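You operate a simulated robot arm through the tools that you are given. There is no shell and no other tool. Be economical: measure what you need, move in short steps, check, and stop when the job is done.

You are at the controls of a simulated two-armed robot. One attempt, no reset.

Task
Switch on the yellow and the red strobe, holding each steady, then stand them on the steel tray.
Fine: both stay on; the third strobe stays off where it is. Set down upright: what you pick out.

The check looks at the end state, three seconds after you hand in, the way a careful person would. Anything else that was tipped, shoved, dropped, spilled or broken makes it a failure.

Robot
Two 7-joint arms with two-finger parallel grippers on one trunk, on a base that drives. Base frame: it is fixed to the floor where the robot stands at the start and does not move with it; the origin is under the middle of the robot, x ahead of it, y to its left, z up. Lengths are in mm, angles in degrees, forces in N, time in s.
The left shoulder is at the start at [60, 143, 926], the right one opposite. With the tool pointing down near the work surface each hand reaches from about 100 to 620 mm from the robot's upright axis, wherever it stands, measured 20 degrees to its own side. Places, roughly: black canister [750, -1500, 1000]; blue stock slider [500, -1300, 800]; brake lever [700, -1300, 900]; button of the blue strobe [900, 100, 500]; button of the green strobe [600, -400, 900]; button of the red strobe [600, -100, 900]; button of the yellow strobe [600, -300, 900]; chest latch [500, -500, 800]; clamp bar [800, 300, 500]; clamp knob [700, 300, 500]; dryer switch [800, -800, 900]; fan switch of the grey chest [400, -100, 700]; green stock slider [500, -1200, 800]; orange canister [500, -1500, 1000]; purple canister [500, -1500, 1000]; red drum [750, -1250, 1000]. Payload 1.57 kg a hand.
Tool frame (each hand has its own): the origin (TCP) lies between the finger pads and is the grasp point; the fingertips stand 30 mm ahead of it; z points along the fingers, y is the line along which they close. Largest opening 110 mm; finger width 24, thickness 12; the body of the gripper, 48 by 112 mm, starts 78 mm behind the TCP.
Orientation is told as [roll, pitch, yaw] about the base's x, y, z axes, in that order, counted from this pose: with the fingers straight down and closing along the base's y, the tool's x points along the base's -x, its y along +y and its z along -z.

Tools
- The arms move only by the tool nudge_tool. It takes "left_motion", "right_motion" or both (then of equal length, played together; a hand with none holds still); each is one flat list of numbers, 7 for each row, row after row: the shift along the tool's x, y, z in mm, then the turn, a rotation vector about the tool's x, y, z in degrees, then the finger opening in mm, from 0 to 110. In form: [tx, ty, tz, ax, ay, az, claw, tx, ty, tz, ax, ay, az, claw, ...]. A call has 1 to 10 rows; each row shifts and turns the commanded pose from where the row before left it, along the tool's axes as they then stand. Each row takes 0.2 s and may step no farther than 50 mm and 8.6 degrees from the row before; otherwise, or with a gripper value out of range, the whole call is refused. Where a pose cannot be reached the arm comes as near as it can. A force on the tool above 40 N (or 10 N above the force at the start of the call, whichever is more), or a blocked arm, ends the call early, and 0.2 s more pass. Each finger travels about 45 mm/s and halts on what it meets, pressing with about 43 N; the grip force reading is that of the motor and also rises with nothing between the fingers. The clock runs only during rows and for 0.2 s after the last one: add rows that do not move to give the fingers time. It gives the time, the measured TCP pose, the force on the tool (base axes), the opening and the grip force at its end, in the units of the frame above (readings bear some noise), with the torque about the TCP (base axes, N m) and any sound that the robot's microphone picked up.
- Cameras (640 x 400 px; columns grow to the right, rows downward): "scene" is now at [42.7, -3.9, 1530.6]; the picture's right is [-0.05, -1.00, 0.00], its down [-0.82, 0.04, -0.58] and it looks along [0.58, -0.03, -0.82] (base axes); focal length 273 px, centre (320, 200). "left" rides on the left gripper at [70, -16, -141] in its tool frame; the picture's right is [0.23, 0.97, 0.00], its down [-0.86, 0.20, -0.48] and it looks along [-0.47, 0.11, 0.88] (tool axes); focal length 222 px, centre (320, 200). "right" rides on the right gripper at [70, 16, -141] in its tool frame; the picture's right is [-0.23, 0.97, 0.00], its down [-0.86, -0.20, -0.48] and it looks along [-0.47, -0.11, 0.88] (tool axes); focal length 222 px, centre (320, 200). There is no depth. A picture from a camera that has moved, and an enlarged one, comes with that camera's place and axes in the base frame and with its lens.
- snapshot(camera): a new picture of that camera. No time passes.
- move_column(by): slides the trunk up (or, below 0, down) by that many mm; the arms and the scene camera ride with it, the base frame stays. It gives what a move gives, with no picture.
- base_move(legs): drives the robot by 1 to 6 legs, each [ahead, left, turn to the left] in mm, mm and degrees, along the robot's own axes; the way and the turn of a leg run together, so that a leg with both is an arc; at most 1500 mm and 180 degrees a leg. The arms and the cameras ride along, it lands a little off, and it stops where it bumps. It gives what a move gives.
- turn_head(pan, tilt): turns the head with the scene camera to pan (to the left, within 86 degrees either way) and tilt (down, from -29 to 69), counted from straight ahead of the robot. It gives what a move gives.
- zoom(camera, box): a new picture of the part [left, top, right, bottom] of that camera's present view, enlarged. No time passes.
- sign_off(): hands the job in; it is judged then, once.

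Go step by step. Nothing tells you exact positions but the pictures and the camera data: compare them with the known pose of the tool, close in by small moves and look again before you grip or let go. The budget is 120 turns and 88 pictures, counting those below and the enlarged ones. Unless the task says otherwise, let go and move clear before handing in, and close with one line.

The tools are called after "Call:" as a command line: name --argument value ..., lists and objects as JSON in quotes. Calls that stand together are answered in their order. nudge_tool: Moves the arms, as the interface text tells. Its arguments: {"type":"object","properties":{"left_motion":{"type":"array"},"right_motion":{"type":"array"}},"required":[]} The other tools are called the same way: move_column (by) slides the trunk up or down; base_move (legs) drives the base; turn_head (pan, tilt) turns the head that bears the scene camera; snapshot (camera) takes a picture; zoom (camera, box) takes an enlarged picture of a part of a camera's view; sign_off () hands the job in.

At the start:

```text
t: 0.0
left_tool_pos: [461.2, -10.8, 999.1]
left_tool_rot: [0.0, 0.0, 0.0]
left_wrist_force: [0.0, 0.1, -0.1]
left_ft_torque: [-0.01, -0.03, -0.01]
left_gripper_width: 110.0
left_grasp_force: 0.0
right_tool_pos: [327.0, -369.1, 999.8]
right_tool_rot: [0.0, -0.1, 0.1]
right_wrist_force: [0.0, 0.7, -0.3]
right_ft_torque: [0.01, 0.02, 0.0]
right_gripper_width: 110.0
right_grasp_force: 0.1
trunk travel left (down, up): [-525.0, 65.0]
robot x, y, heading: [-0.0, -5.6, -0.1]
head pan, tilt: [-3.1, 54.8]
```

scene: 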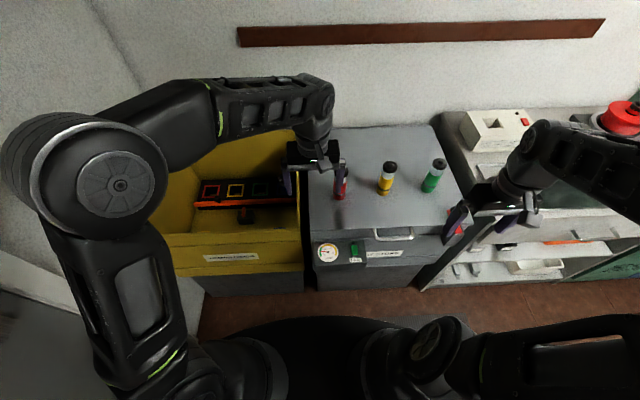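
right: 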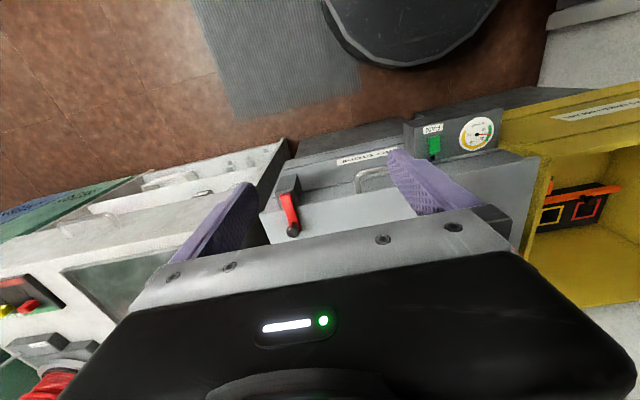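
left: 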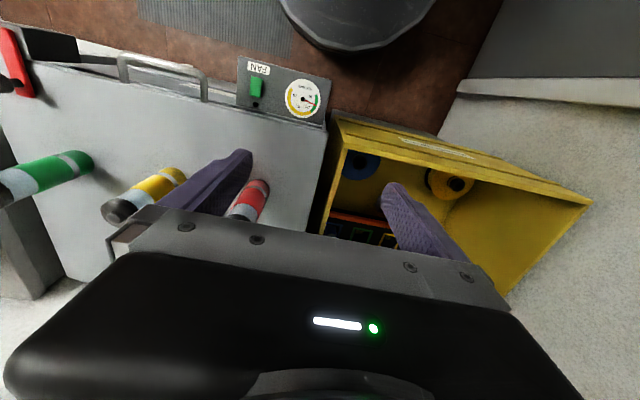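

I see three strobes (red, yellow, green) standing on a grey chest, with a yellow bin to the left. I don't see the steel tray yet, so I'll take a closer look.

Call:
zoom --camera "scene" --box '[280, 100, 480, 290]'

Call:
zoom --camera "scene" --box '[420, 80, 640, 300]'

Call:
zoom --camera "scene" --box '[150, 80, 320, 290]'

```text
2.11 times, centred on (380, 195) of scene
camera zoom: at [42.7, -3.9, 1530.6], right [-0.05, -1.0, 0.0], down [-0.82, 0.04, -0.58], along [0.58, -0.03, -0.82], focal length 575 px, centre (194, 210)
```

zoom: 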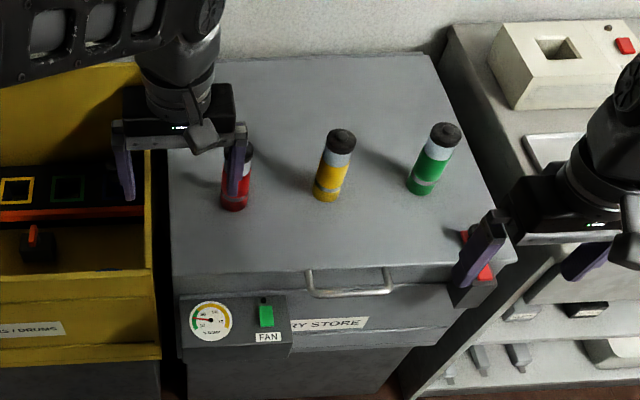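

```text
1.82 times, centred on (530, 190) of scene
camera zoom: at [42.7, -3.9, 1530.6], right [-0.05, -1.0, 0.0], down [-0.82, 0.04, -0.58], along [0.58, -0.03, -0.82], focal length 497 px, centre (-62, 218)
```

zoom: 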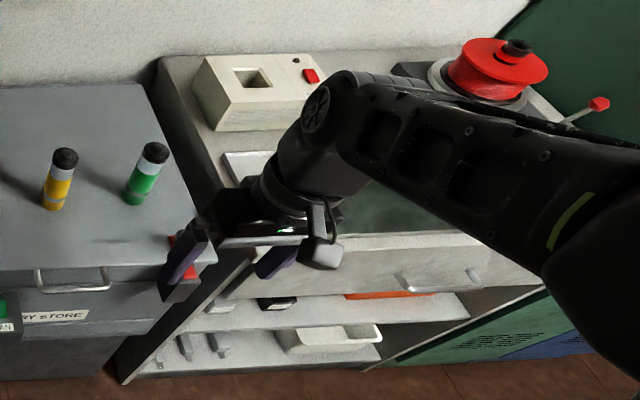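

```text
1.90 times, centred on (235, 185) of scene
camera zoom: at [42.7, -3.9, 1530.6], right [-0.05, -1.0, 0.0], down [-0.82, 0.04, -0.58], along [0.58, -0.03, -0.82], focal length 521 px, centre (482, 229)
```

zoom: 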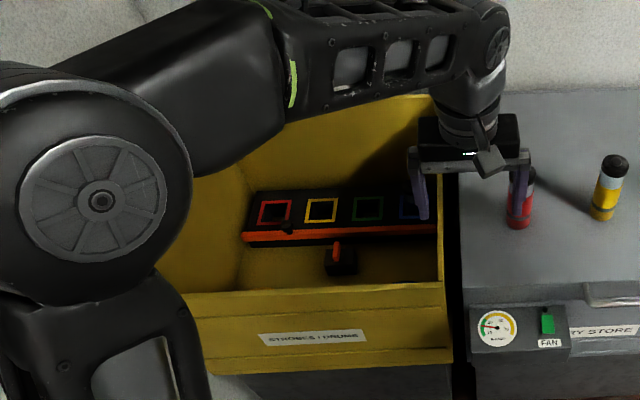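

The bin holds a strobe rack with a clamp, and a plate to the right of the chest might be the tray. I'll turn the head right to look.

Call:
turn_head --pan -50 --tilt 40

Call:
snapshot --camera "scene"

Call:
turn_head --pan 50 --tilt 45

Call:
snapshot --camera "scene"

```text
t: 1.1
left_tool_pos: [461.6, -10.1, 999.5]
left_tool_rot: [0.0, 0.0, -0.1]
left_wrist_force: [0.1, -0.5, 0.1]
left_ft_torque: [-0.02, 0.01, 0.02]
left_gripper_width: 109.8
left_grasp_force: 0.0
right_tool_pos: [326.3, -369.1, 999.5]
right_tool_rot: [0.0, 0.0, 0.0]
right_wrist_force: [0.1, -0.1, 0.1]
right_ft_torque: [-0.04, -0.04, 0.03]
right_gripper_width: 110.1
right_grasp_force: 0.1
trunk travel left (down, up): [-525.0, 65.0]
robot x, y, heading: [2.2, 0.4, 0.2]
head pan, tilt: [-50.0, 40.0]
```

```text
81 pictures are left
camera scene: at [25.2, -65.1, 1551.0], right [-0.77, -0.64, 0.0], down [-0.41, 0.49, -0.77], along [0.49, -0.59, -0.64], focal length 273 px, centre (320, 200)
```

scene: 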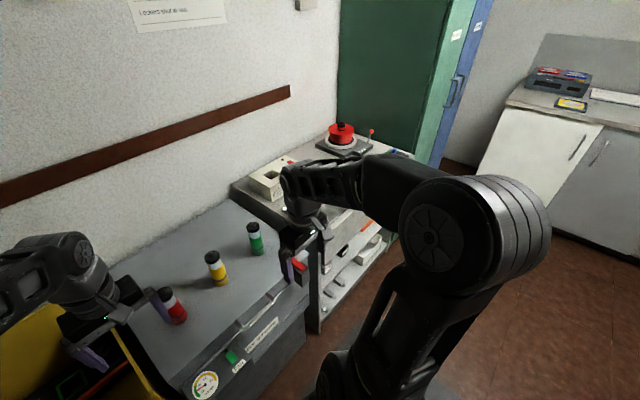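

```text
t: 2.9
left_tool_pos: [460.4, -11.8, 1000.1]
left_tool_rot: [-0.1, 0.1, 0.0]
left_wrist_force: [0.7, 0.1, -1.4]
left_ft_torque: [0.01, -0.03, -0.02]
left_gripper_width: 110.1
left_grasp_force: 0.0
right_tool_pos: [325.9, -369.4, 998.5]
right_tool_rot: [0.0, 0.0, 0.0]
right_wrist_force: [-0.2, -0.3, -0.5]
right_ft_torque: [0.01, -0.01, 0.02]
right_gripper_width: 110.1
right_grasp_force: 0.1
trunk travel left (down, up): [-525.0, 65.0]
robot x, y, heading: [2.9, 0.4, 0.1]
head pan, tilt: [50.0, 45.0]
```

```text
80 pictures are left
camera scene: at [22.8, 62.2, 1543.8], right [0.77, -0.64, 0.0], down [-0.45, -0.54, -0.71], along [0.45, 0.54, -0.71], focal length 273 px, centre (320, 200)
```

scene: 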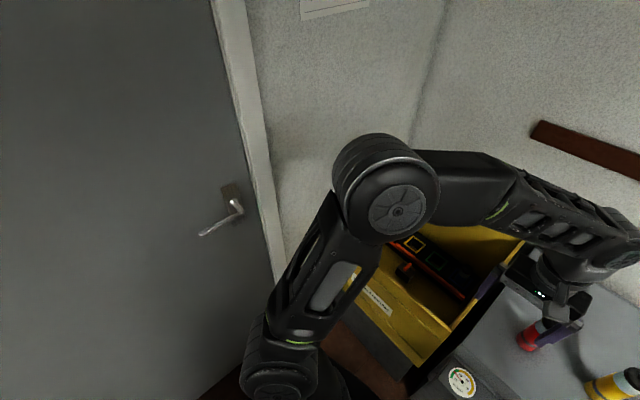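

The tray is probably on the bench, hidden by the right arm. There are notes on the walls as well, so I'll look at those and at the bench.

Call:
turn_head --pan -25 --tilt 10

Call:
snapshot --camera "scene"

Call:
turn_head --pan -65 --tilt 40

Call:
zoom --camera "scene" --box '[120, 60, 400, 235]'

```text
t: 4.4
left_tool_pos: [461.9, -11.7, 1000.4]
left_tool_rot: [0.1, -0.1, 0.0]
left_wrist_force: [-0.4, -0.4, -0.9]
left_ft_torque: [0.01, -0.02, 0.06]
left_gripper_width: 109.9
left_grasp_force: 0.0
right_tool_pos: [326.8, -369.1, 1000.3]
right_tool_rot: [-0.1, 0.0, 0.0]
right_wrist_force: [-0.4, -0.6, 0.2]
right_ft_torque: [0.01, 0.0, 0.03]
right_gripper_width: 109.9
right_grasp_force: 0.0
trunk travel left (down, up): [-525.0, 65.0]
robot x, y, heading: [2.4, 1.4, 0.2]
head pan, tilt: [-25.0, 10.0]
```

```text
79 pictures are left
camera scene: at [54.8, -39.3, 1598.7], right [-0.42, -0.91, 0.0], down [-0.16, 0.07, -0.98], along [0.89, -0.42, -0.17], focal length 273 px, centre (320, 200)
```

scene: 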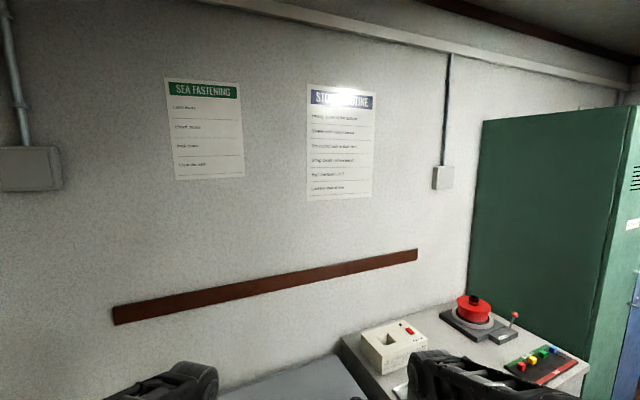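

```text
t: 5.5
left_tool_pos: [460.4, -11.4, 999.7]
left_tool_rot: [-0.1, 0.0, 0.0]
left_wrist_force: [-0.5, -0.2, -0.2]
left_ft_torque: [0.0, 0.0, 0.02]
left_gripper_width: 110.0
left_grasp_force: 0.0
right_tool_pos: [327.4, -369.1, 1000.2]
right_tool_rot: [0.0, 0.0, 0.0]
right_wrist_force: [-0.2, 0.5, -0.5]
right_ft_torque: [0.01, 0.01, -0.03]
right_gripper_width: 110.0
right_grasp_force: 0.1
trunk travel left (down, up): [-525.0, 65.0]
robot x, y, heading: [3.1, 1.2, -0.1]
head pan, tilt: [-65.0, 40.0]
```

```text
2.29 times, centred on (260, 148) of scene
camera zoom: at [6.5, -77.1, 1551.1], right [-0.91, -0.42, 0.0], down [-0.27, 0.58, -0.77], along [0.32, -0.69, -0.64], focal length 625 px, centre (457, 320)
```

zoom: 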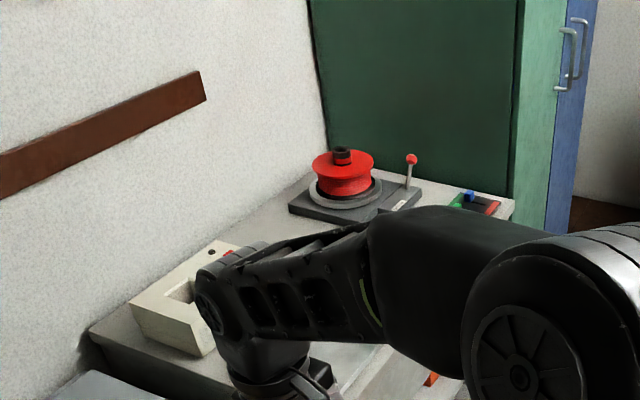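

The wall holds two notices, "SEA FASTENING" and "STORE ROUTINE". I'll read them.

Call:
turn_head --pan -25 --tilt -2

Call:
zoom --camera "scene" --box '[290, 130, 390, 265]'

Call:
zoom --camera "scene" --box '[155, 120, 255, 250]'

```text
t: 6.5
left_tool_pos: [461.3, -10.7, 998.4]
left_tool_rot: [0.0, -0.1, -0.1]
left_wrist_force: [0.3, -0.4, -0.4]
left_ft_torque: [-0.02, 0.0, 0.02]
left_gripper_width: 110.1
left_grasp_force: 0.1
right_tool_pos: [325.8, -369.5, 999.1]
right_tool_rot: [0.0, 0.0, 0.0]
right_wrist_force: [-0.1, 0.2, 0.8]
right_ft_torque: [0.01, 0.05, 0.03]
right_gripper_width: 110.0
right_grasp_force: 0.0
trunk travel left (down, up): [-525.0, 65.0]
robot x, y, heading: [-1.9, 0.5, -0.1]
head pan, tilt: [-25.0, -2.0]
```

```text
2.96 times, centred on (340, 198) of scene
camera zoom: at [51.2, -37.8, 1617.8], right [-0.42, -0.91, 0.0], down [0.03, -0.01, -1.0], along [0.91, -0.42, 0.03], focal length 810 px, centre (261, 207)
```

zoom: 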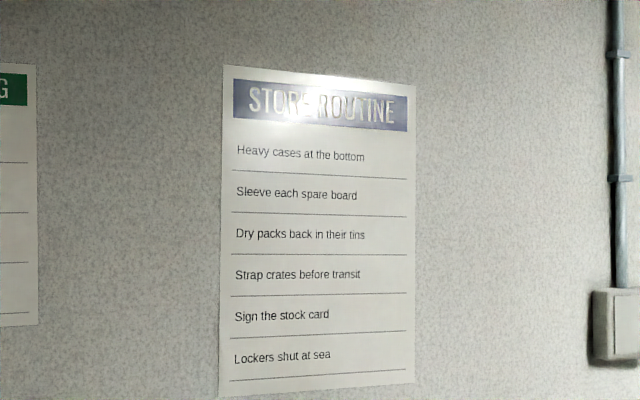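

```text
3.08 times, centred on (205, 185) of scene
camera zoom: at [51.2, -37.8, 1617.8], right [-0.42, -0.91, 0.0], down [0.03, -0.01, -1.0], along [0.91, -0.42, 0.03], focal length 841 px, centre (674, 246)
```

zoom: 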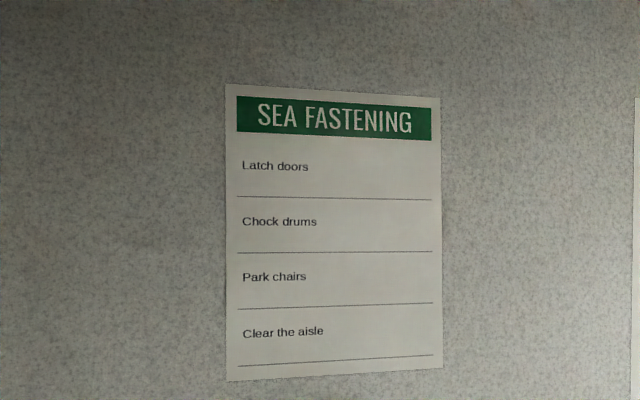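

The notices don't matter here. I'll pull the right hand back to uncover the bench and look again.

Call:
nudge_tool --right_motion '[40, 0, -30, 0, 0, 0, 110, 40, 0, -30, 0, 0, 0, 110, 40, 0, 0, 0, 0, 0, 110, 30, 0, 0, 0, 0, 0, 110]'

Call:
turn_head --pan -40 --tilt 50

Call:
snapshot --camera "scene"

```text
t: 7.5
left_tool_pos: [461.0, -11.1, 1000.4]
left_tool_rot: [0.0, 0.0, 0.1]
left_wrist_force: [-1.2, -0.6, 0.5]
left_ft_torque: [0.01, 0.01, 0.02]
left_gripper_width: 110.0
left_grasp_force: 0.1
right_tool_pos: [177.8, -369.1, 1058.3]
right_tool_rot: [-0.1, 0.0, -0.1]
right_wrist_force: [-0.3, -0.2, -0.8]
right_ft_torque: [-0.03, -0.04, 0.01]
right_gripper_width: 109.7
right_grasp_force: 0.1
trunk travel left (down, up): [-525.0, 65.0]
robot x, y, heading: [-1.8, -3.7, -0.1]
head pan, tilt: [-25.0, -2.0]
```

```text
t: 8.8
left_tool_pos: [460.8, -11.3, 1000.3]
left_tool_rot: [0.0, 0.0, 0.0]
left_wrist_force: [0.1, -0.5, 0.0]
left_ft_torque: [-0.04, 0.01, 0.05]
left_gripper_width: 109.9
left_grasp_force: 0.0
right_tool_pos: [178.8, -369.4, 1059.2]
right_tool_rot: [0.0, 0.0, 0.0]
right_wrist_force: [-0.3, 0.3, -0.1]
right_ft_torque: [0.01, 0.0, 0.0]
right_gripper_width: 110.0
right_grasp_force: 0.0
trunk travel left (down, up): [-525.0, 65.0]
robot x, y, heading: [-1.8, 1.2, -0.1]
head pan, tilt: [-40.0, 50.0]
```

```text
75 pictures are left
camera scene: at [29.5, -49.6, 1536.9], right [-0.64, -0.77, 0.0], down [-0.59, 0.49, -0.64], along [0.49, -0.41, -0.77], focal length 273 px, centre (320, 200)
```

scene: 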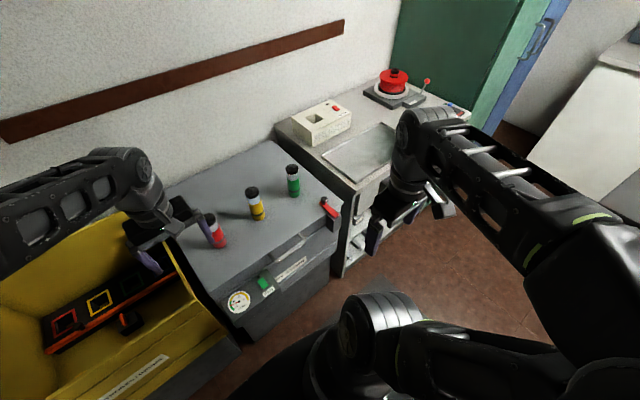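

A flat steel tray lies on the bench right of the chest, in front of the dryer. I'll zoom in to measure it and the strobes.

Call:
zoom --camera "scene" --box '[270, 70, 470, 225]'

Call:
zoom --camera "scene" --box '[180, 140, 360, 280]'

```text
2.58 times, centred on (370, 148) of scene
camera zoom: at [29.5, -49.6, 1536.9], right [-0.64, -0.77, 0.0], down [-0.59, 0.49, -0.64], along [0.49, -0.41, -0.77], focal length 705 px, centre (191, 336)
```

zoom: 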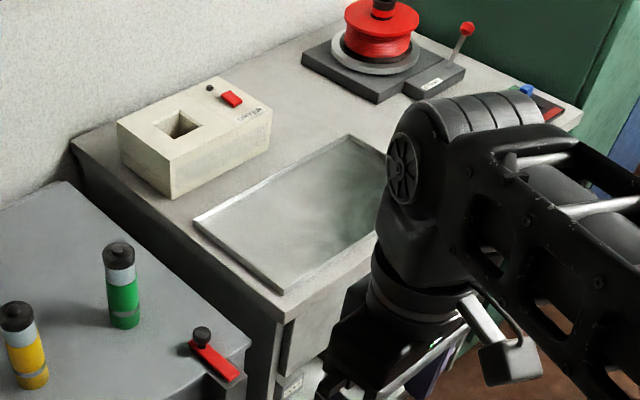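

```text
2.86 times, centred on (270, 210) of scene
camera zoom: at [29.5, -49.6, 1536.9], right [-0.64, -0.77, 0.0], down [-0.59, 0.49, -0.64], along [0.49, -0.41, -0.77], focal length 781 px, centre (463, 171)
```

zoom: 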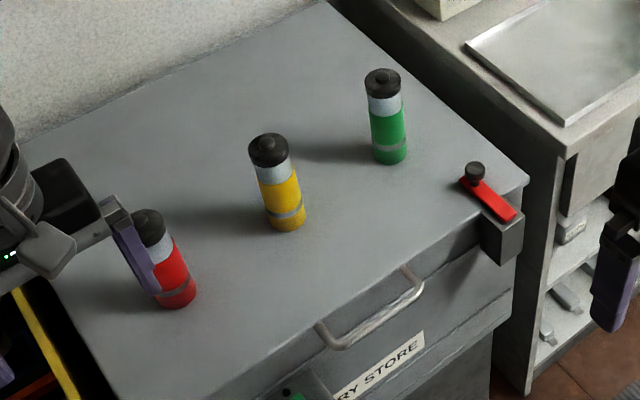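

The red, yellow and green strobes are at roughly x≈605 and y≈-100, -250 and -400, with the lid at z≈770 and caps near 895. The tray spans about x 476–673 and y -600 to -950. I'll drive closer so both hands can reach, with the left one holding and the right one pressing.

Call:
base_move --legs '[[0, -110, 0], [110, 0, 0]]'

Call:
turn_head --pan 0 --tilt 55

Call:
snapshot --camera "scene"

Call:
snapshot --camera "left"

```text
t: 10.7
left_tool_pos: [571.2, -124.0, 999.2]
left_tool_rot: [0.0, 0.1, 0.0]
left_wrist_force: [-0.2, 0.3, 0.2]
left_ft_torque: [-0.01, 0.02, -0.06]
left_gripper_width: 109.8
left_grasp_force: 0.1
right_tool_pos: [288.6, -481.5, 1058.9]
right_tool_rot: [0.1, 0.1, 0.0]
right_wrist_force: [0.5, 0.2, -0.1]
right_ft_torque: [0.0, 0.05, -0.01]
right_gripper_width: 109.7
right_grasp_force: 0.1
trunk travel left (down, up): [-525.0, 65.0]
robot x, y, heading: [110.9, -112.7, 0.2]
head pan, tilt: [-40.0, 50.0]
```

```text
t: 11.8
left_tool_pos: [571.1, -121.8, 997.8]
left_tool_rot: [0.0, 0.0, 0.1]
left_wrist_force: [0.7, -1.2, 0.2]
left_ft_torque: [0.02, 0.0, 0.01]
left_gripper_width: 110.2
left_grasp_force: 0.0
right_tool_pos: [287.4, -481.9, 1059.2]
right_tool_rot: [0.0, 0.0, 0.0]
right_wrist_force: [0.7, -0.3, -0.2]
right_ft_torque: [0.01, 0.01, -0.01]
right_gripper_width: 110.0
right_grasp_force: 0.0
trunk travel left (down, up): [-525.0, 65.0]
robot x, y, heading: [112.5, -113.6, -0.2]
head pan, tilt: [0.0, 55.0]
```

```text
72 pictures are left
camera scene: at [151.4, -112.0, 1530.3], right [0.0, -1.0, 0.0], down [-0.82, 0.0, -0.57], along [0.57, 0.0, -0.82], focal length 273 px, centre (320, 200)
```

scene: 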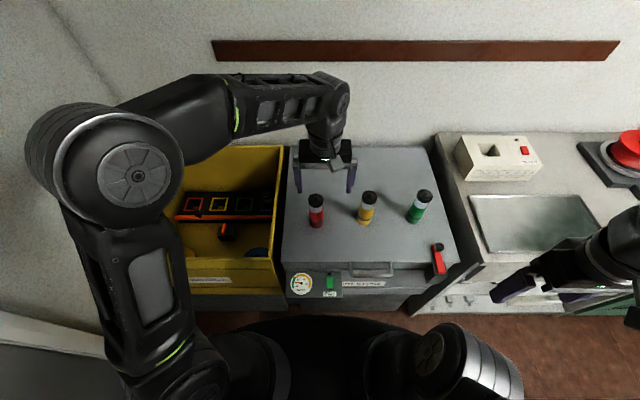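

```text
71 pictures are left
camera left: at [500.4, -139.8, 1141.5], right [-0.23, 0.97, 0.0], down [0.85, 0.2, 0.48], along [0.47, 0.11, -0.88], focal length 222 px, centre (320, 200)
```

left: 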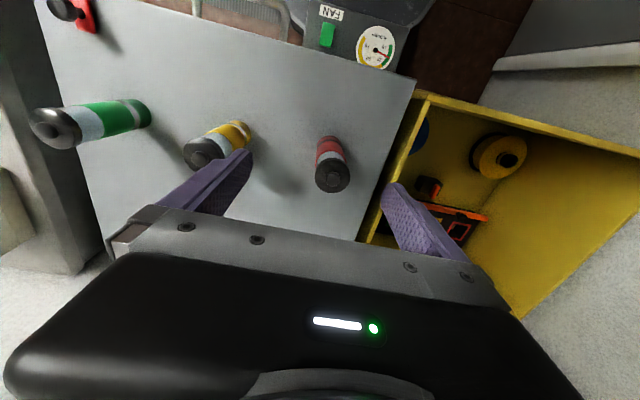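

Red's cap works out to about (610, -100, 870). I'll zoom in for better fixes.

Call:
zoom --camera "scene" --box '[285, 170, 445, 270]'

Call:
zoom --camera "left" --box '[160, 100, 400, 250]'

```text
4.00 times, centred on (365, 220) of scene
camera zoom: at [151.4, -112.0, 1530.3], right [0.0, -1.0, 0.0], down [-0.82, 0.0, -0.57], along [0.57, 0.0, -0.82], focal length 1093 px, centre (140, 120)
```

zoom: 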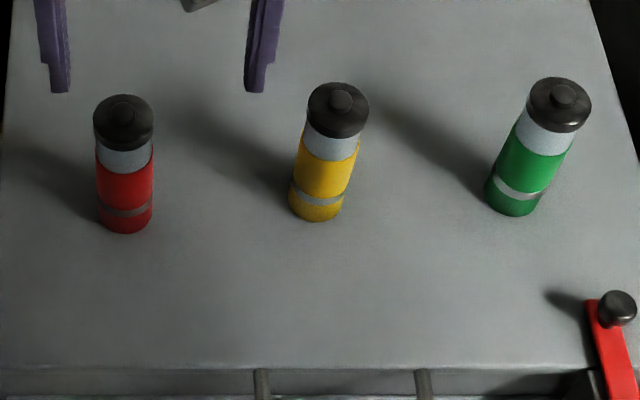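

```text
2.67 times, centred on (280, 175) of left
camera zoom: at [500.4, -139.8, 1141.5], right [-0.23, 0.97, 0.0], down [0.85, 0.2, 0.48], along [0.47, 0.11, -0.88], focal length 592 px, centre (427, 267)
```

zoom: 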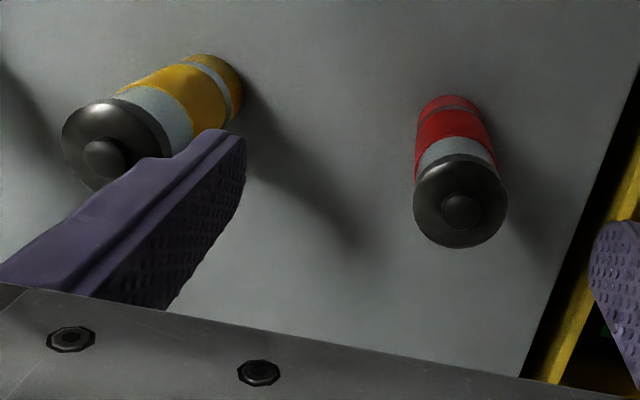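

The red button is at about (599, -101, 905) and the yellow at (606, -254, 905). The bodies are about 40 mm wide and the lid is at z≈766. I'll tilt the left hand 45° forward and back it off behind red, then check.

Call:
nudge_tool --left_motion '[22, 11, 20, 0, 0, 0, 80, 21, 11, 20, 0, 0, 0, 80, 0, 0, 0, 0, -7.5, 0, 80, 0, 0, 0, 0, -7.5, 0, 80, 0, 0, 0, 0, -7.5, 0, 80, 0, 0, 0, 0, -7.5, 0, 80, 0, 0, 0, 0, -7.5, 0, 80, 0, 0, 0, 0, -7.5, 0, 80, 0, 0, 0, 0, 0, 0, 80]'

Call:
zoom --camera "scene" --box '[240, 120, 440, 270]'

```text
t: 13.8
left_tool_pos: [525.8, -100.2, 959.9]
left_tool_rot: [0.0, -45.1, 0.1]
left_wrist_force: [-0.3, 0.4, 0.8]
left_ft_torque: [-0.01, 0.01, 0.01]
left_gripper_width: 79.9
left_grasp_force: 0.0
right_tool_pos: [287.2, -482.5, 1059.5]
right_tool_rot: [0.0, 0.0, -0.1]
right_wrist_force: [-0.4, 0.0, -0.3]
right_ft_torque: [0.02, -0.02, 0.01]
right_gripper_width: 109.6
right_grasp_force: 0.0
trunk travel left (down, up): [-525.0, 65.0]
robot x, y, heading: [111.3, -115.5, 0.2]
head pan, tilt: [0.0, 55.0]
```

```text
2.67 times, centred on (340, 195) of scene
camera zoom: at [151.4, -111.9, 1530.3], right [0.0, -1.0, 0.0], down [-0.82, 0.0, -0.57], along [0.57, 0.0, -0.82], focal length 729 px, centre (267, 213)
```

zoom: 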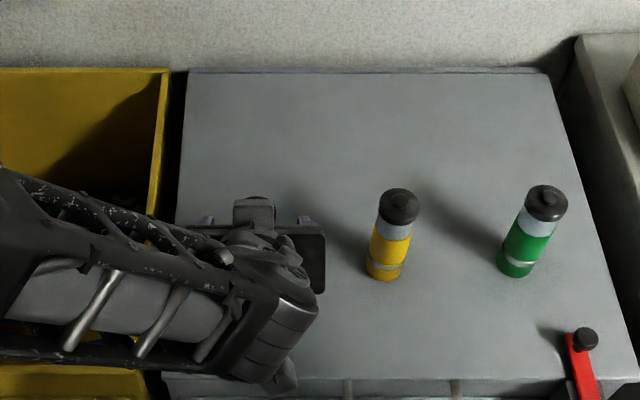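

The pose was reached. Now I'll check alignment from the left hand camera.

Call:
snapshot --camera "left"

```text
67 pictures are left
camera left: at [377.6, -117.9, 1010.4], right [-0.16, 0.97, -0.16], down [0.27, 0.2, 0.94], along [0.95, 0.11, -0.29], focal length 222 px, centre (320, 200)
```

left: 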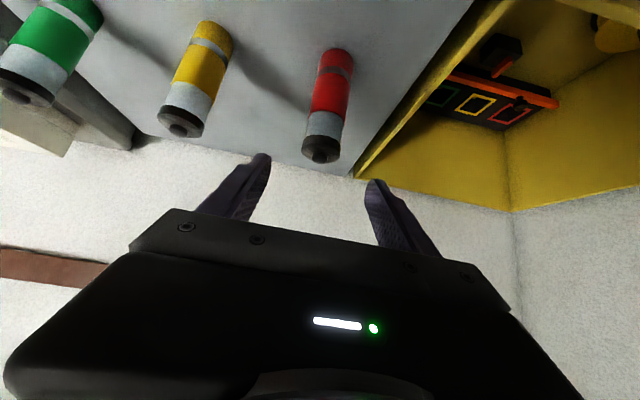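

Lateral alignment is good. I'll shift down and advance along the tool axis around red.

Call:
nudge_tool --left_motion '[22, 0, 0, 0, 0, 0, 80, 22, 0, 0, 0, 0, 0, 80, 0, 0, 35, 0, 0, 0, 80, 0, 0, 35, 0, 0, 0, 80, 0, 0, 35, 0, 0, 0, 80, 0, 0, 0, 0, 0, 0, 80]'

Call:
snapshot --camera "left"

```text
t: 15.2
left_tool_pos: [576.5, -110.0, 855.8]
left_tool_rot: [0.0, -44.9, 0.2]
left_wrist_force: [-0.7, 0.3, -0.2]
left_ft_torque: [-0.01, 0.0, -0.02]
left_gripper_width: 80.0
left_grasp_force: 0.1
left hand out of reach, approached as far as the arm can: row 2
right_tool_pos: [287.2, -482.6, 1058.5]
right_tool_rot: [0.0, 0.0, 0.0]
right_wrist_force: [-0.1, 0.1, -0.8]
right_ft_torque: [0.0, 0.02, -0.01]
right_gripper_width: 110.3
right_grasp_force: 0.1
trunk travel left (down, up): [-525.0, 65.0]
robot x, y, heading: [109.3, -110.1, 0.3]
head pan, tilt: [0.0, 55.0]
```

```text
66 pictures are left
camera left: at [426.9, -126.7, 905.8], right [-0.16, 0.97, -0.16], down [0.27, 0.2, 0.94], along [0.95, 0.11, -0.29], focal length 222 px, centre (320, 200)
```

left: 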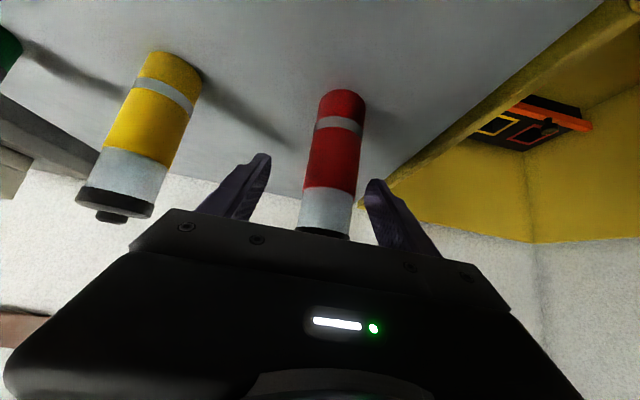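

Red sits slightly left of the finger centre, since the arm slipped to y=-110. I'll correct that before advancing the rest of the way.

Call:
nudge_tool --left_motion '[6, 9, 0, 0, 0, 0, 80, 0, 0, 0, 0, 0, 0, 80]'

```text
t: 15.8
left_tool_pos: [571.2, -100.4, 852.3]
left_tool_rot: [-0.1, -45.0, 0.0]
left_wrist_force: [-0.1, -0.4, 0.3]
left_ft_torque: [-0.01, 0.02, 0.03]
left_gripper_width: 80.0
left_grasp_force: 0.1
right_tool_pos: [287.7, -481.6, 1059.1]
right_tool_rot: [0.1, 0.1, 0.1]
right_wrist_force: [-0.3, 0.0, -0.3]
right_ft_torque: [-0.04, -0.02, -0.01]
right_gripper_width: 110.0
right_grasp_force: 0.0
trunk travel left (down, up): [-525.0, 65.0]
robot x, y, heading: [108.2, -113.6, -0.3]
head pan, tilt: [0.0, 55.0]
```

Call:
nudge_tool --left_motion '[0, 0, 20, 0, 0, 0, 80, 0, 0, 18, 0, 0, 0, 80, 0, 0, 0, 0, 0, 0, 80]'

Call:
snapshot --camera "left"

Call:
zoom --camera "scene" --box '[240, 120, 440, 270]'

```text
t: 16.6
left_tool_pos: [599.5, -99.3, 822.9]
left_tool_rot: [0.0, -45.0, 0.0]
left_wrist_force: [0.0, -0.5, -0.9]
left_ft_torque: [0.0, 0.01, 0.01]
left_gripper_width: 79.8
left_grasp_force: 0.1
right_tool_pos: [287.4, -481.4, 1058.9]
right_tool_rot: [0.0, 0.0, 0.0]
right_wrist_force: [0.7, 0.2, -0.5]
right_ft_torque: [0.0, 0.0, -0.02]
right_gripper_width: 110.1
right_grasp_force: 0.0
trunk travel left (down, up): [-525.0, 65.0]
robot x, y, heading: [110.9, -109.1, -0.1]
head pan, tilt: [0.0, 55.0]
```

```text
65 pictures are left
camera left: at [449.7, -116.3, 874.1], right [-0.16, 0.97, -0.16], down [0.27, 0.2, 0.94], along [0.95, 0.11, -0.29], focal length 222 px, centre (320, 200)
```

left: 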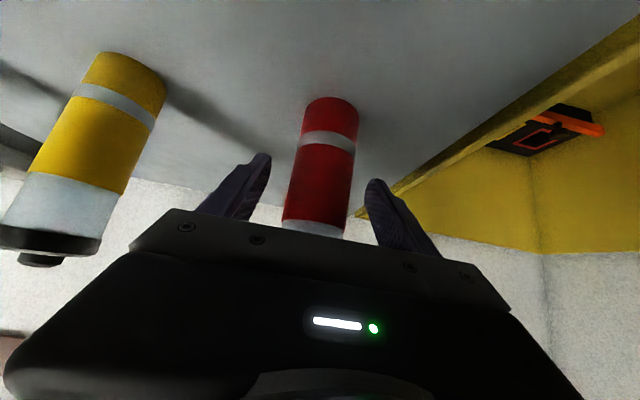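

```text
2.67 times, centred on (340, 195) of scene
camera zoom: at [151.3, -112.0, 1530.3], right [0.0, -1.0, 0.0], down [-0.82, 0.0, -0.57], along [0.57, 0.0, -0.82], focal length 729 px, centre (267, 213)
```

zoom: 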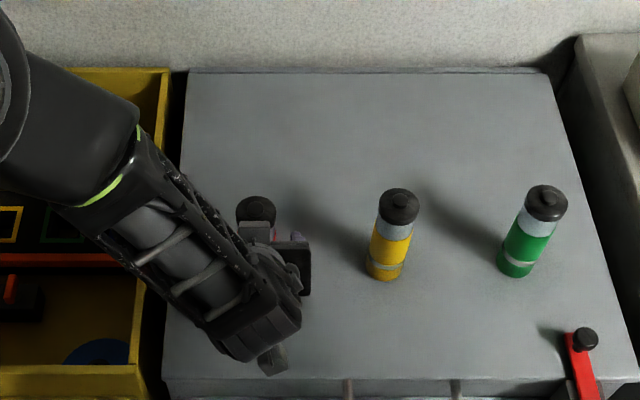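

The strobe is centred between the fingers. I'll close on it gently.

Call:
nudge_tool --left_motion '[0, 0, 0, 0, 0, 0, 60, 0, 0, 0, 0, 0, 0, 50, 0, 0, 0, 0, 0, 0, 40, 0, 0, 0, 0, 0, 0, 30, 0, 0, 0, 0, 0, 0, 30]'

Call:
zoom --camera "scene" --box '[240, 120, 440, 270]'

```text
t: 17.8
left_tool_pos: [599.6, -98.8, 823.1]
left_tool_rot: [-0.1, -45.0, 0.0]
left_wrist_force: [-0.4, 0.3, 0.3]
left_ft_torque: [-0.02, 0.02, -0.01]
left_gripper_width: 43.3
left_grasp_force: 36.4
right_tool_pos: [287.5, -482.2, 1057.9]
right_tool_rot: [0.0, -0.1, 0.0]
right_wrist_force: [0.0, -0.1, 1.0]
right_ft_torque: [0.02, -0.03, 0.01]
right_gripper_width: 109.8
right_grasp_force: 0.1
trunk travel left (down, up): [-525.0, 65.0]
robot x, y, heading: [108.9, -109.9, 0.0]
head pan, tilt: [0.0, 55.0]
```

```text
2.67 times, centred on (340, 195) of scene
camera zoom: at [151.4, -112.0, 1530.3], right [0.0, -1.0, 0.0], down [-0.82, 0.0, -0.57], along [0.57, 0.0, -0.82], focal length 729 px, centre (267, 213)
```

zoom: 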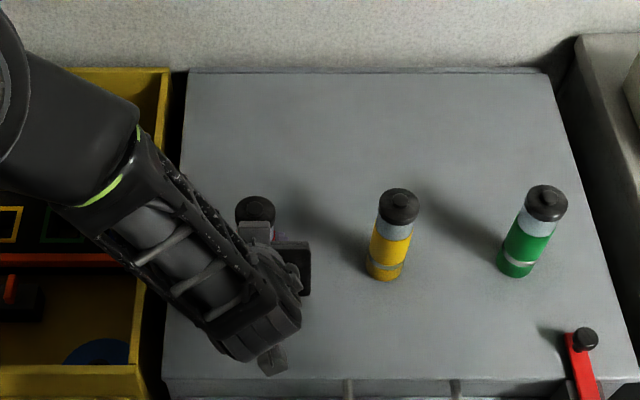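

Red is gripped (43 mm, 36 N). Now I'll bring the right hand over with its fingers closed, high up, moving ahead first and then across.

Call:
nudge_tool --right_motion '[-45, 0, 0, 0, 0, 0, 60, -45, 0, 0, 0, 0, 0, 30, -45, 0, 0, 0, 0, 0, 0, -45, 0, 0, 0, 0, 0, 0, -45, 0, 0, 0, 0, 0, 0, -45, 0, 0, 0, 0, 0, 0, -44, 0, 0, 0, 0, 0, 0, 0, 48, 0, 0, 0, 0, 0, 0, 48, 0, 0, 0, 0, 0, 0, 48, 0, 0, 0, 0, 0]'

Call:
nudge_tool --right_motion '[0, 48, 0, 0, 0, 0, 0, 0, 48, 0, 0, 0, 0, 0, 0, 48, 0, 0, 0, 0, 0, 0, 0, 0, 0, 0, 0, 0]'

Call:
snapshot --camera "scene"

Call:
snapshot --camera "right"

```text
t: 20.0
left_tool_pos: [599.1, -98.9, 822.9]
left_tool_rot: [0.0, -45.0, 0.2]
left_wrist_force: [0.1, 1.3, 0.1]
left_ft_torque: [0.01, 0.01, -0.01]
left_gripper_width: 42.9
left_grasp_force: 43.6
right_tool_pos: [603.8, -337.2, 1056.0]
right_tool_rot: [0.1, 0.0, 0.0]
right_wrist_force: [-0.1, -0.1, -0.3]
right_ft_torque: [-0.02, 0.02, 0.0]
right_gripper_width: 0.2
right_grasp_force: 21.1
trunk travel left (down, up): [-525.0, 65.0]
robot x, y, heading: [105.0, -111.5, -0.0]
head pan, tilt: [0.0, 55.0]
```

```text
t: 21.0
left_tool_pos: [600.2, -100.1, 823.1]
left_tool_rot: [0.0, -44.9, 0.0]
left_wrist_force: [-0.6, -0.9, 0.1]
left_ft_torque: [-0.04, -0.03, 0.02]
left_gripper_width: 43.0
left_grasp_force: 42.7
right_tool_pos: [602.4, -192.5, 1057.4]
right_tool_rot: [-0.1, 0.0, 0.0]
right_wrist_force: [0.5, -0.5, -0.9]
right_ft_torque: [0.05, 0.01, 0.03]
right_gripper_width: 0.0
right_grasp_force: 20.8
trunk travel left (down, up): [-525.0, 65.0]
robot x, y, heading: [111.2, -112.0, -0.2]
head pan, tilt: [0.0, 55.0]
```

```text
62 pictures are left
camera scene: at [151.5, -112.2, 1530.3], right [0.0, -1.0, 0.0], down [-0.82, 0.0, -0.57], along [0.57, 0.0, -0.82], focal length 273 px, centre (320, 200)
```

scene: 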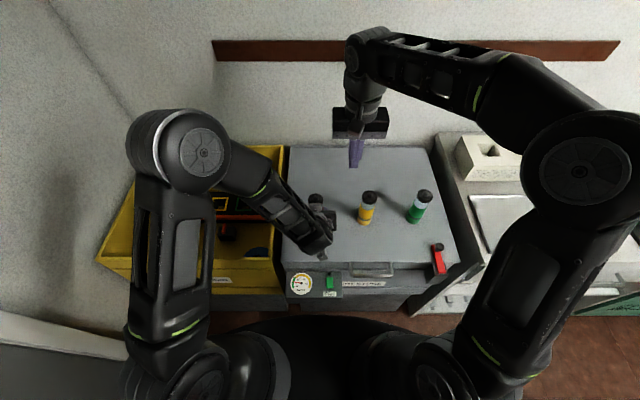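

```text
61 pictures are left
camera right: at [532.4, -175.9, 1198.8], right [0.23, 0.97, 0.0], down [0.86, -0.2, 0.48], along [0.47, -0.11, -0.88], focal length 222 px, centre (320, 200)
```

right: 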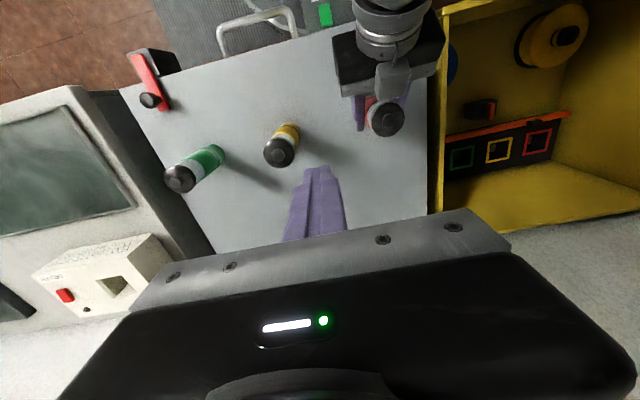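

The right hand is clear and red's button is confirmed near (597, -102). I'll move over it and come down part-way.

Call:
nudge_tool --right_motion '[2, 46, 0, 0, 0, 0, 0, 2, 45, 0, 0, 0, 0, 0, 0, 0, 40, 0, 0, 0, 0, 0, 0, 40, 0, 0, 0, 0, 0, 0, 0, 0, 0, 0, 0]'

Call:
zoom --camera "right" --box '[220, 80, 440, 240]'

Call:
zoom --camera "scene" --box '[240, 100, 440, 270]'

```text
t: 22.2
left_tool_pos: [599.1, -99.0, 823.5]
left_tool_rot: [0.0, -45.0, 0.0]
left_wrist_force: [-0.5, -0.1, -0.2]
left_ft_torque: [-0.07, 0.0, 0.02]
left_gripper_width: 43.1
left_grasp_force: 43.6
right_tool_pos: [598.8, -102.4, 978.8]
right_tool_rot: [0.0, 0.0, -0.1]
right_wrist_force: [0.2, 0.0, -0.2]
right_ft_torque: [0.0, 0.03, 0.02]
right_gripper_width: 0.1
right_grasp_force: 21.8
trunk travel left (down, up): [-525.0, 65.0]
robot x, y, heading: [108.3, -110.1, -0.2]
head pan, tilt: [0.0, 55.0]
```

```text
2.50 times, centred on (330, 160) of right
camera zoom: at [530.4, -85.4, 1120.6], right [0.23, 0.97, 0.0], down [0.86, -0.2, 0.48], along [0.47, -0.11, -0.88], focal length 555 px, centre (295, 300)
```

zoom: 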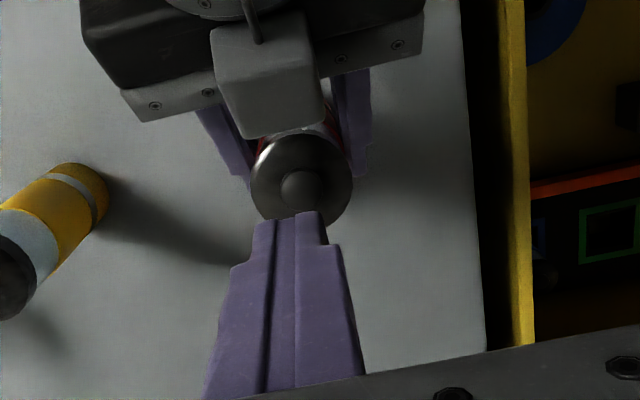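

```text
2.35 times, centred on (340, 185) of scene
camera zoom: at [151.5, -111.9, 1530.3], right [0.0, -1.0, 0.0], down [-0.82, 0.0, -0.57], along [0.57, 0.0, -0.82], focal length 643 px, centre (273, 235)
```

zoom: 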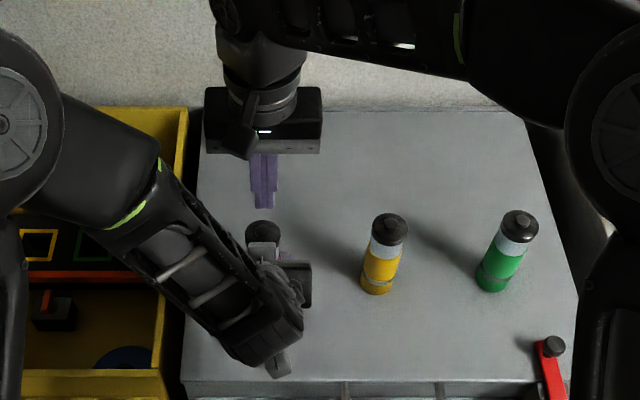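

The button is about 4 mm to the +y side of the fingertip. I'll correct that and come down near it.

Call:
nudge_tool --right_motion '[1, 4, 15, 0, 0, 0, 0, 0, 0, 15, 0, 0, 0, 0, 0, 0, 0, 0, 0, 0, 0]'

Call:
zoom --camera "right" --box '[220, 80, 440, 240]'

```text
t: 23.0
left_tool_pos: [599.4, -99.2, 823.7]
left_tool_rot: [0.0, -45.0, 0.0]
left_wrist_force: [-0.3, 0.6, -0.4]
left_ft_torque: [0.06, 0.02, -0.03]
left_gripper_width: 42.9
left_grasp_force: 43.4
right_tool_pos: [598.1, -99.1, 948.2]
right_tool_rot: [0.0, -0.1, 0.0]
right_wrist_force: [0.6, -0.4, -0.1]
right_ft_torque: [-0.03, -0.04, 0.0]
right_gripper_width: 0.0
right_grasp_force: 21.2
trunk travel left (down, up): [-525.0, 65.0]
robot x, y, heading: [105.0, -110.2, 0.2]
head pan, tilt: [0.0, 55.0]
```

```text
2.50 times, centred on (330, 160) of right
camera zoom: at [528.0, -81.6, 1089.8], right [0.23, 0.97, 0.0], down [0.86, -0.2, 0.48], along [0.47, -0.11, -0.88], focal length 555 px, centre (295, 300)
```

zoom: 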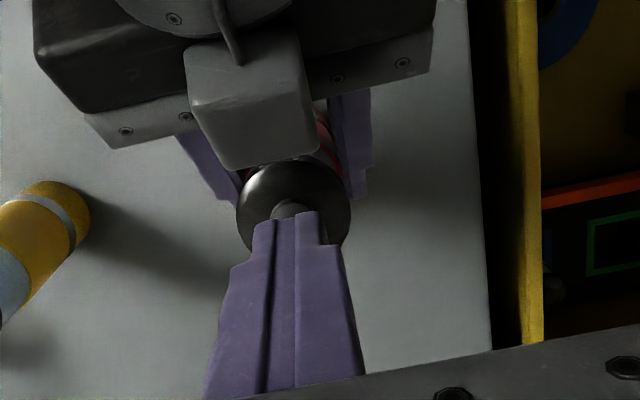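

Aligned. I'll press down in small steps and listen.

Call:
nudge_tool --right_motion '[0, 0, 3, 0, 0, 0, 0, 0, 0, 3, 0, 0, 0, 0, 0, 0, 3, 0, 0, 0, 0, 0, 0, 0, 0, 0, 0, 0]'

```text
t: 24.0
left_tool_pos: [599.3, -100.0, 823.5]
left_tool_rot: [0.0, -44.9, 0.0]
left_wrist_force: [-0.1, -2.0, 1.0]
left_ft_torque: [-0.09, -0.02, -0.02]
left_gripper_width: 43.0
left_grasp_force: 42.9
right_tool_pos: [597.1, -99.2, 939.5]
right_tool_rot: [-0.1, 0.0, 0.2]
right_wrist_force: [0.7, -1.3, 0.6]
right_ft_torque: [-0.01, -0.02, -0.01]
right_gripper_width: 0.0
right_grasp_force: 21.3
trunk travel left (down, up): [-525.0, 65.0]
robot x, y, heading: [108.8, -112.1, -0.1]
head pan, tilt: [0.0, 55.0]
```

Call:
nudge_tool --right_motion '[0, 0, 2, 0, 0, 0, 0, 0, 0, 2, 0, 0, 0, 0, 0, 0, 2, 0, 0, 0, 0, 0, 0, 0, 0, 0, 0, 0]'

```text
t: 25.0
left_tool_pos: [598.0, -99.6, 822.8]
left_tool_rot: [-0.1, -44.9, 0.0]
left_wrist_force: [-0.5, -0.4, 0.4]
left_ft_torque: [0.0, 0.0, -0.02]
left_gripper_width: 43.1
left_grasp_force: 43.3
right_tool_pos: [596.3, -98.6, 932.7]
right_tool_rot: [0.0, 0.0, 0.1]
right_wrist_force: [1.1, -0.7, -0.5]
right_ft_torque: [0.01, 0.0, 0.01]
right_gripper_width: 0.1
right_grasp_force: 21.3
trunk travel left (down, up): [-525.0, 65.0]
robot x, y, heading: [107.2, -114.0, -0.1]
head pan, tilt: [0.0, 55.0]
```

No contact yet with the tip at about 903, so I'll continue down.

Call:
nudge_tool --right_motion '[0, 0, 2, 0, 0, 0, 0, 0, 0, 2, 0, 0, 0, 0, 0, 0, 0, 0, 0, 0, 0]'

Call:
zoom --camera "right" --box '[220, 80, 440, 240]'

```text
t: 25.8
left_tool_pos: [598.8, -98.6, 823.9]
left_tool_rot: [-0.1, -45.0, 0.0]
left_wrist_force: [0.3, -0.3, -0.3]
left_ft_torque: [-0.01, 0.03, 0.03]
left_gripper_width: 43.2
left_grasp_force: 42.7
right_tool_pos: [595.5, -99.3, 929.7]
right_tool_rot: [0.1, 0.0, 0.0]
right_wrist_force: [0.0, -0.4, -0.2]
right_ft_torque: [0.02, 0.0, 0.03]
right_gripper_width: 0.2
right_grasp_force: 20.8
trunk travel left (down, up): [-525.0, 65.0]
robot x, y, heading: [107.6, -110.2, -0.2]
head pan, tilt: [0.0, 55.0]
```

```text
2.50 times, centred on (330, 160) of right
camera zoom: at [526.6, -82.2, 1071.0], right [0.23, 0.97, 0.0], down [0.86, -0.2, 0.48], along [0.47, -0.11, -0.88], focal length 555 px, centre (295, 300)
```

zoom: 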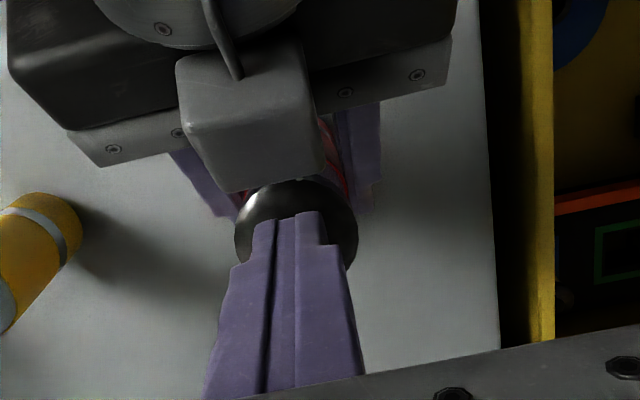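

Call:
nudge_tool --right_motion '[-2, 1, 2, 0, 0, 0, 0, 0, 0, 2, 0, 0, 0, 0, 0, 0, 2, 0, 0, 0, 0]'

```text
t: 26.6
left_tool_pos: [599.2, -98.5, 823.2]
left_tool_rot: [0.0, -45.0, 0.1]
left_wrist_force: [1.2, 0.6, -2.4]
left_ft_torque: [-0.32, -0.18, -0.03]
left_gripper_width: 43.2
left_grasp_force: 42.4
right_tool_pos: [598.7, -97.4, 924.3]
right_tool_rot: [0.2, -0.1, 0.1]
right_wrist_force: [0.5, -1.8, 7.2]
right_ft_torque: [-0.07, 0.02, -0.01]
right_gripper_width: 0.0
right_grasp_force: 21.6
trunk travel left (down, up): [-525.0, 65.0]
robot x, y, heading: [111.1, -113.8, 0.1]
head pan, tilt: [0.0, 55.0]
heard: click
```

Contact came with the tip at about 894 (7 N), and there was a click. I'll lift straight up and check the light.

Call:
nudge_tool --right_motion '[0, 0, -10, 0, 0, 0, 0, 0, 0, -30, 0, 0, 0, 0, 0, 0, -40, 0, 0, 0, 0, 0, -40, 0, 0, 0, 0, 0, 0, -40, 0, 0, 0, 0, 0]'

Call:
zoom --camera "scene" --box '[240, 100, 440, 270]'

Call:
snapshot --camera "right"

Call:
snapshot --camera "left"

```text
t: 27.8
left_tool_pos: [599.8, -99.9, 824.5]
left_tool_rot: [0.0, -44.9, 0.0]
left_wrist_force: [0.3, -0.6, 0.4]
left_ft_torque: [-0.09, -0.01, -0.02]
left_gripper_width: 43.2
left_grasp_force: 42.9
right_tool_pos: [599.3, -178.2, 1003.9]
right_tool_rot: [0.0, 0.0, 0.1]
right_wrist_force: [-0.4, 0.8, 0.8]
right_ft_torque: [0.0, 0.0, 0.01]
right_gripper_width: 0.1
right_grasp_force: 21.9
trunk travel left (down, up): [-525.0, 65.0]
robot x, y, heading: [110.6, -114.5, -0.0]
head pan, tilt: [0.0, 55.0]
```

```text
2.35 times, centred on (340, 185) of scene
camera zoom: at [151.4, -112.6, 1530.3], right [0.0, -1.0, 0.0], down [-0.82, 0.0, -0.57], along [0.57, 0.0, -0.82], focal length 643 px, centre (273, 235)
```

zoom: 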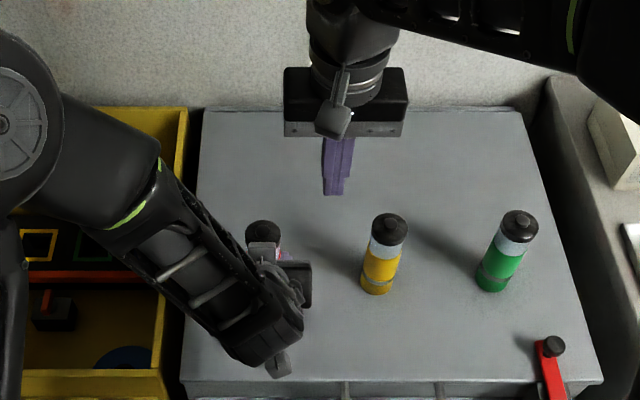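

```text
55 pictures are left
camera right: at [529.4, -161.3, 1145.4], right [0.23, 0.97, 0.0], down [0.86, -0.2, 0.48], along [0.47, -0.11, -0.88], focal length 222 px, centre (320, 200)
```

right: 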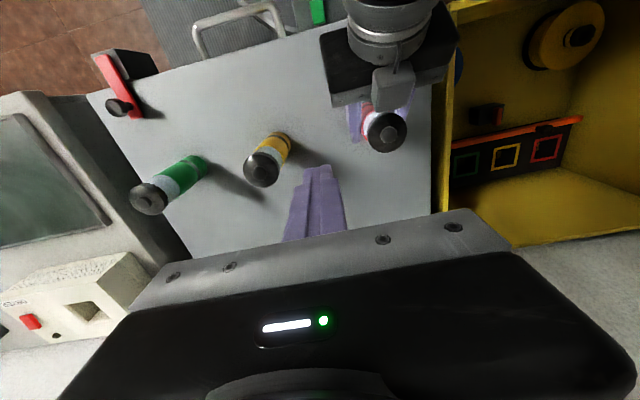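

```text
54 pictures are left
camera left: at [449.7, -116.5, 874.2], right [-0.16, 0.97, -0.16], down [0.27, 0.2, 0.94], along [0.95, 0.11, -0.29], focal length 222 px, centre (320, 200)
```

left: 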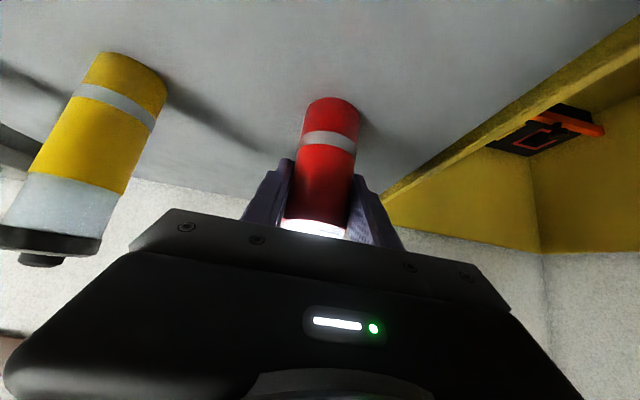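

Red is on: its lens glows white. I'll carry it over now by lifting it straight up and tucking the right arm away.

Call:
nudge_tool --left_motion '[-12.4, 0, -12.4, 0, 0, 0, 30, -12.4, 0, -12.4, 0, 0, 0, 30, -12.4, 0, -12.4, 0, 0, 0, 30, -12.4, 0, -12.4, 0, 0, 0, 30, -12.4, 0, -12.4, 0, 0, 0, 30, -12.4, 0, -12.4, 0, 0, 0, 30, -12.4, 0, -12.4, 0, 0, 0, 30, -12.4, 0, -12.4, 0, 0, 0, 30]' --right_motion '[0, -35, -10, 0, 0, 0, 0, 0, -35, -10, 0, 0, 0, 0, 20, -35, -10, 0, 0, 0, 0, 40, -25, 0, 0, 0, 0, 0, 45, -20, 0, 0, 0, 0, 0, 45, -20, 0, 0, 0, 0, 0, 45, -20, 0, 0, 0, 0, 0, 45, -20, 0, 0, 0, 0, 0]'

Call:
snapshot --camera "scene"

```text
t: 29.6
left_tool_pos: [598.6, -98.3, 963.8]
left_tool_rot: [0.0, -44.9, 0.0]
left_wrist_force: [0.2, 0.2, -2.6]
left_ft_torque: [0.0, -0.01, -0.02]
left_gripper_width: 43.1
left_grasp_force: 43.4
right_tool_pos: [355.0, -388.0, 1034.2]
right_tool_rot: [0.1, -0.1, 0.1]
right_wrist_force: [-0.9, -0.5, 0.1]
right_ft_torque: [0.01, -0.02, -0.03]
right_gripper_width: 0.0
right_grasp_force: 21.2
trunk travel left (down, up): [-525.0, 65.0]
robot x, y, heading: [110.4, -111.3, 0.1]
head pan, tilt: [0.0, 55.0]
```

```text
53 pictures are left
camera scene: at [149.8, -111.9, 1530.4], right [0.0, -1.0, 0.0], down [-0.82, 0.0, -0.57], along [0.57, 0.0, -0.82], focal length 273 px, centre (320, 200)
```

scene: 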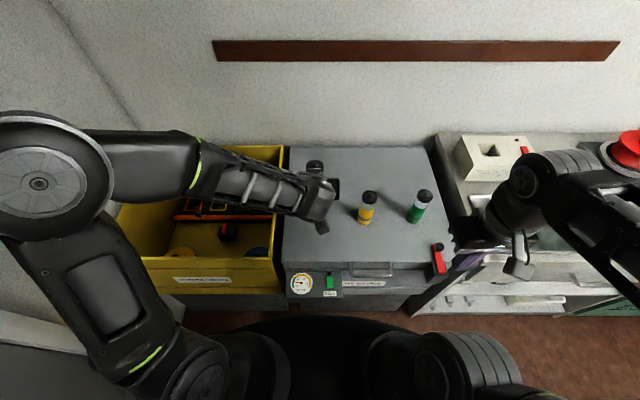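

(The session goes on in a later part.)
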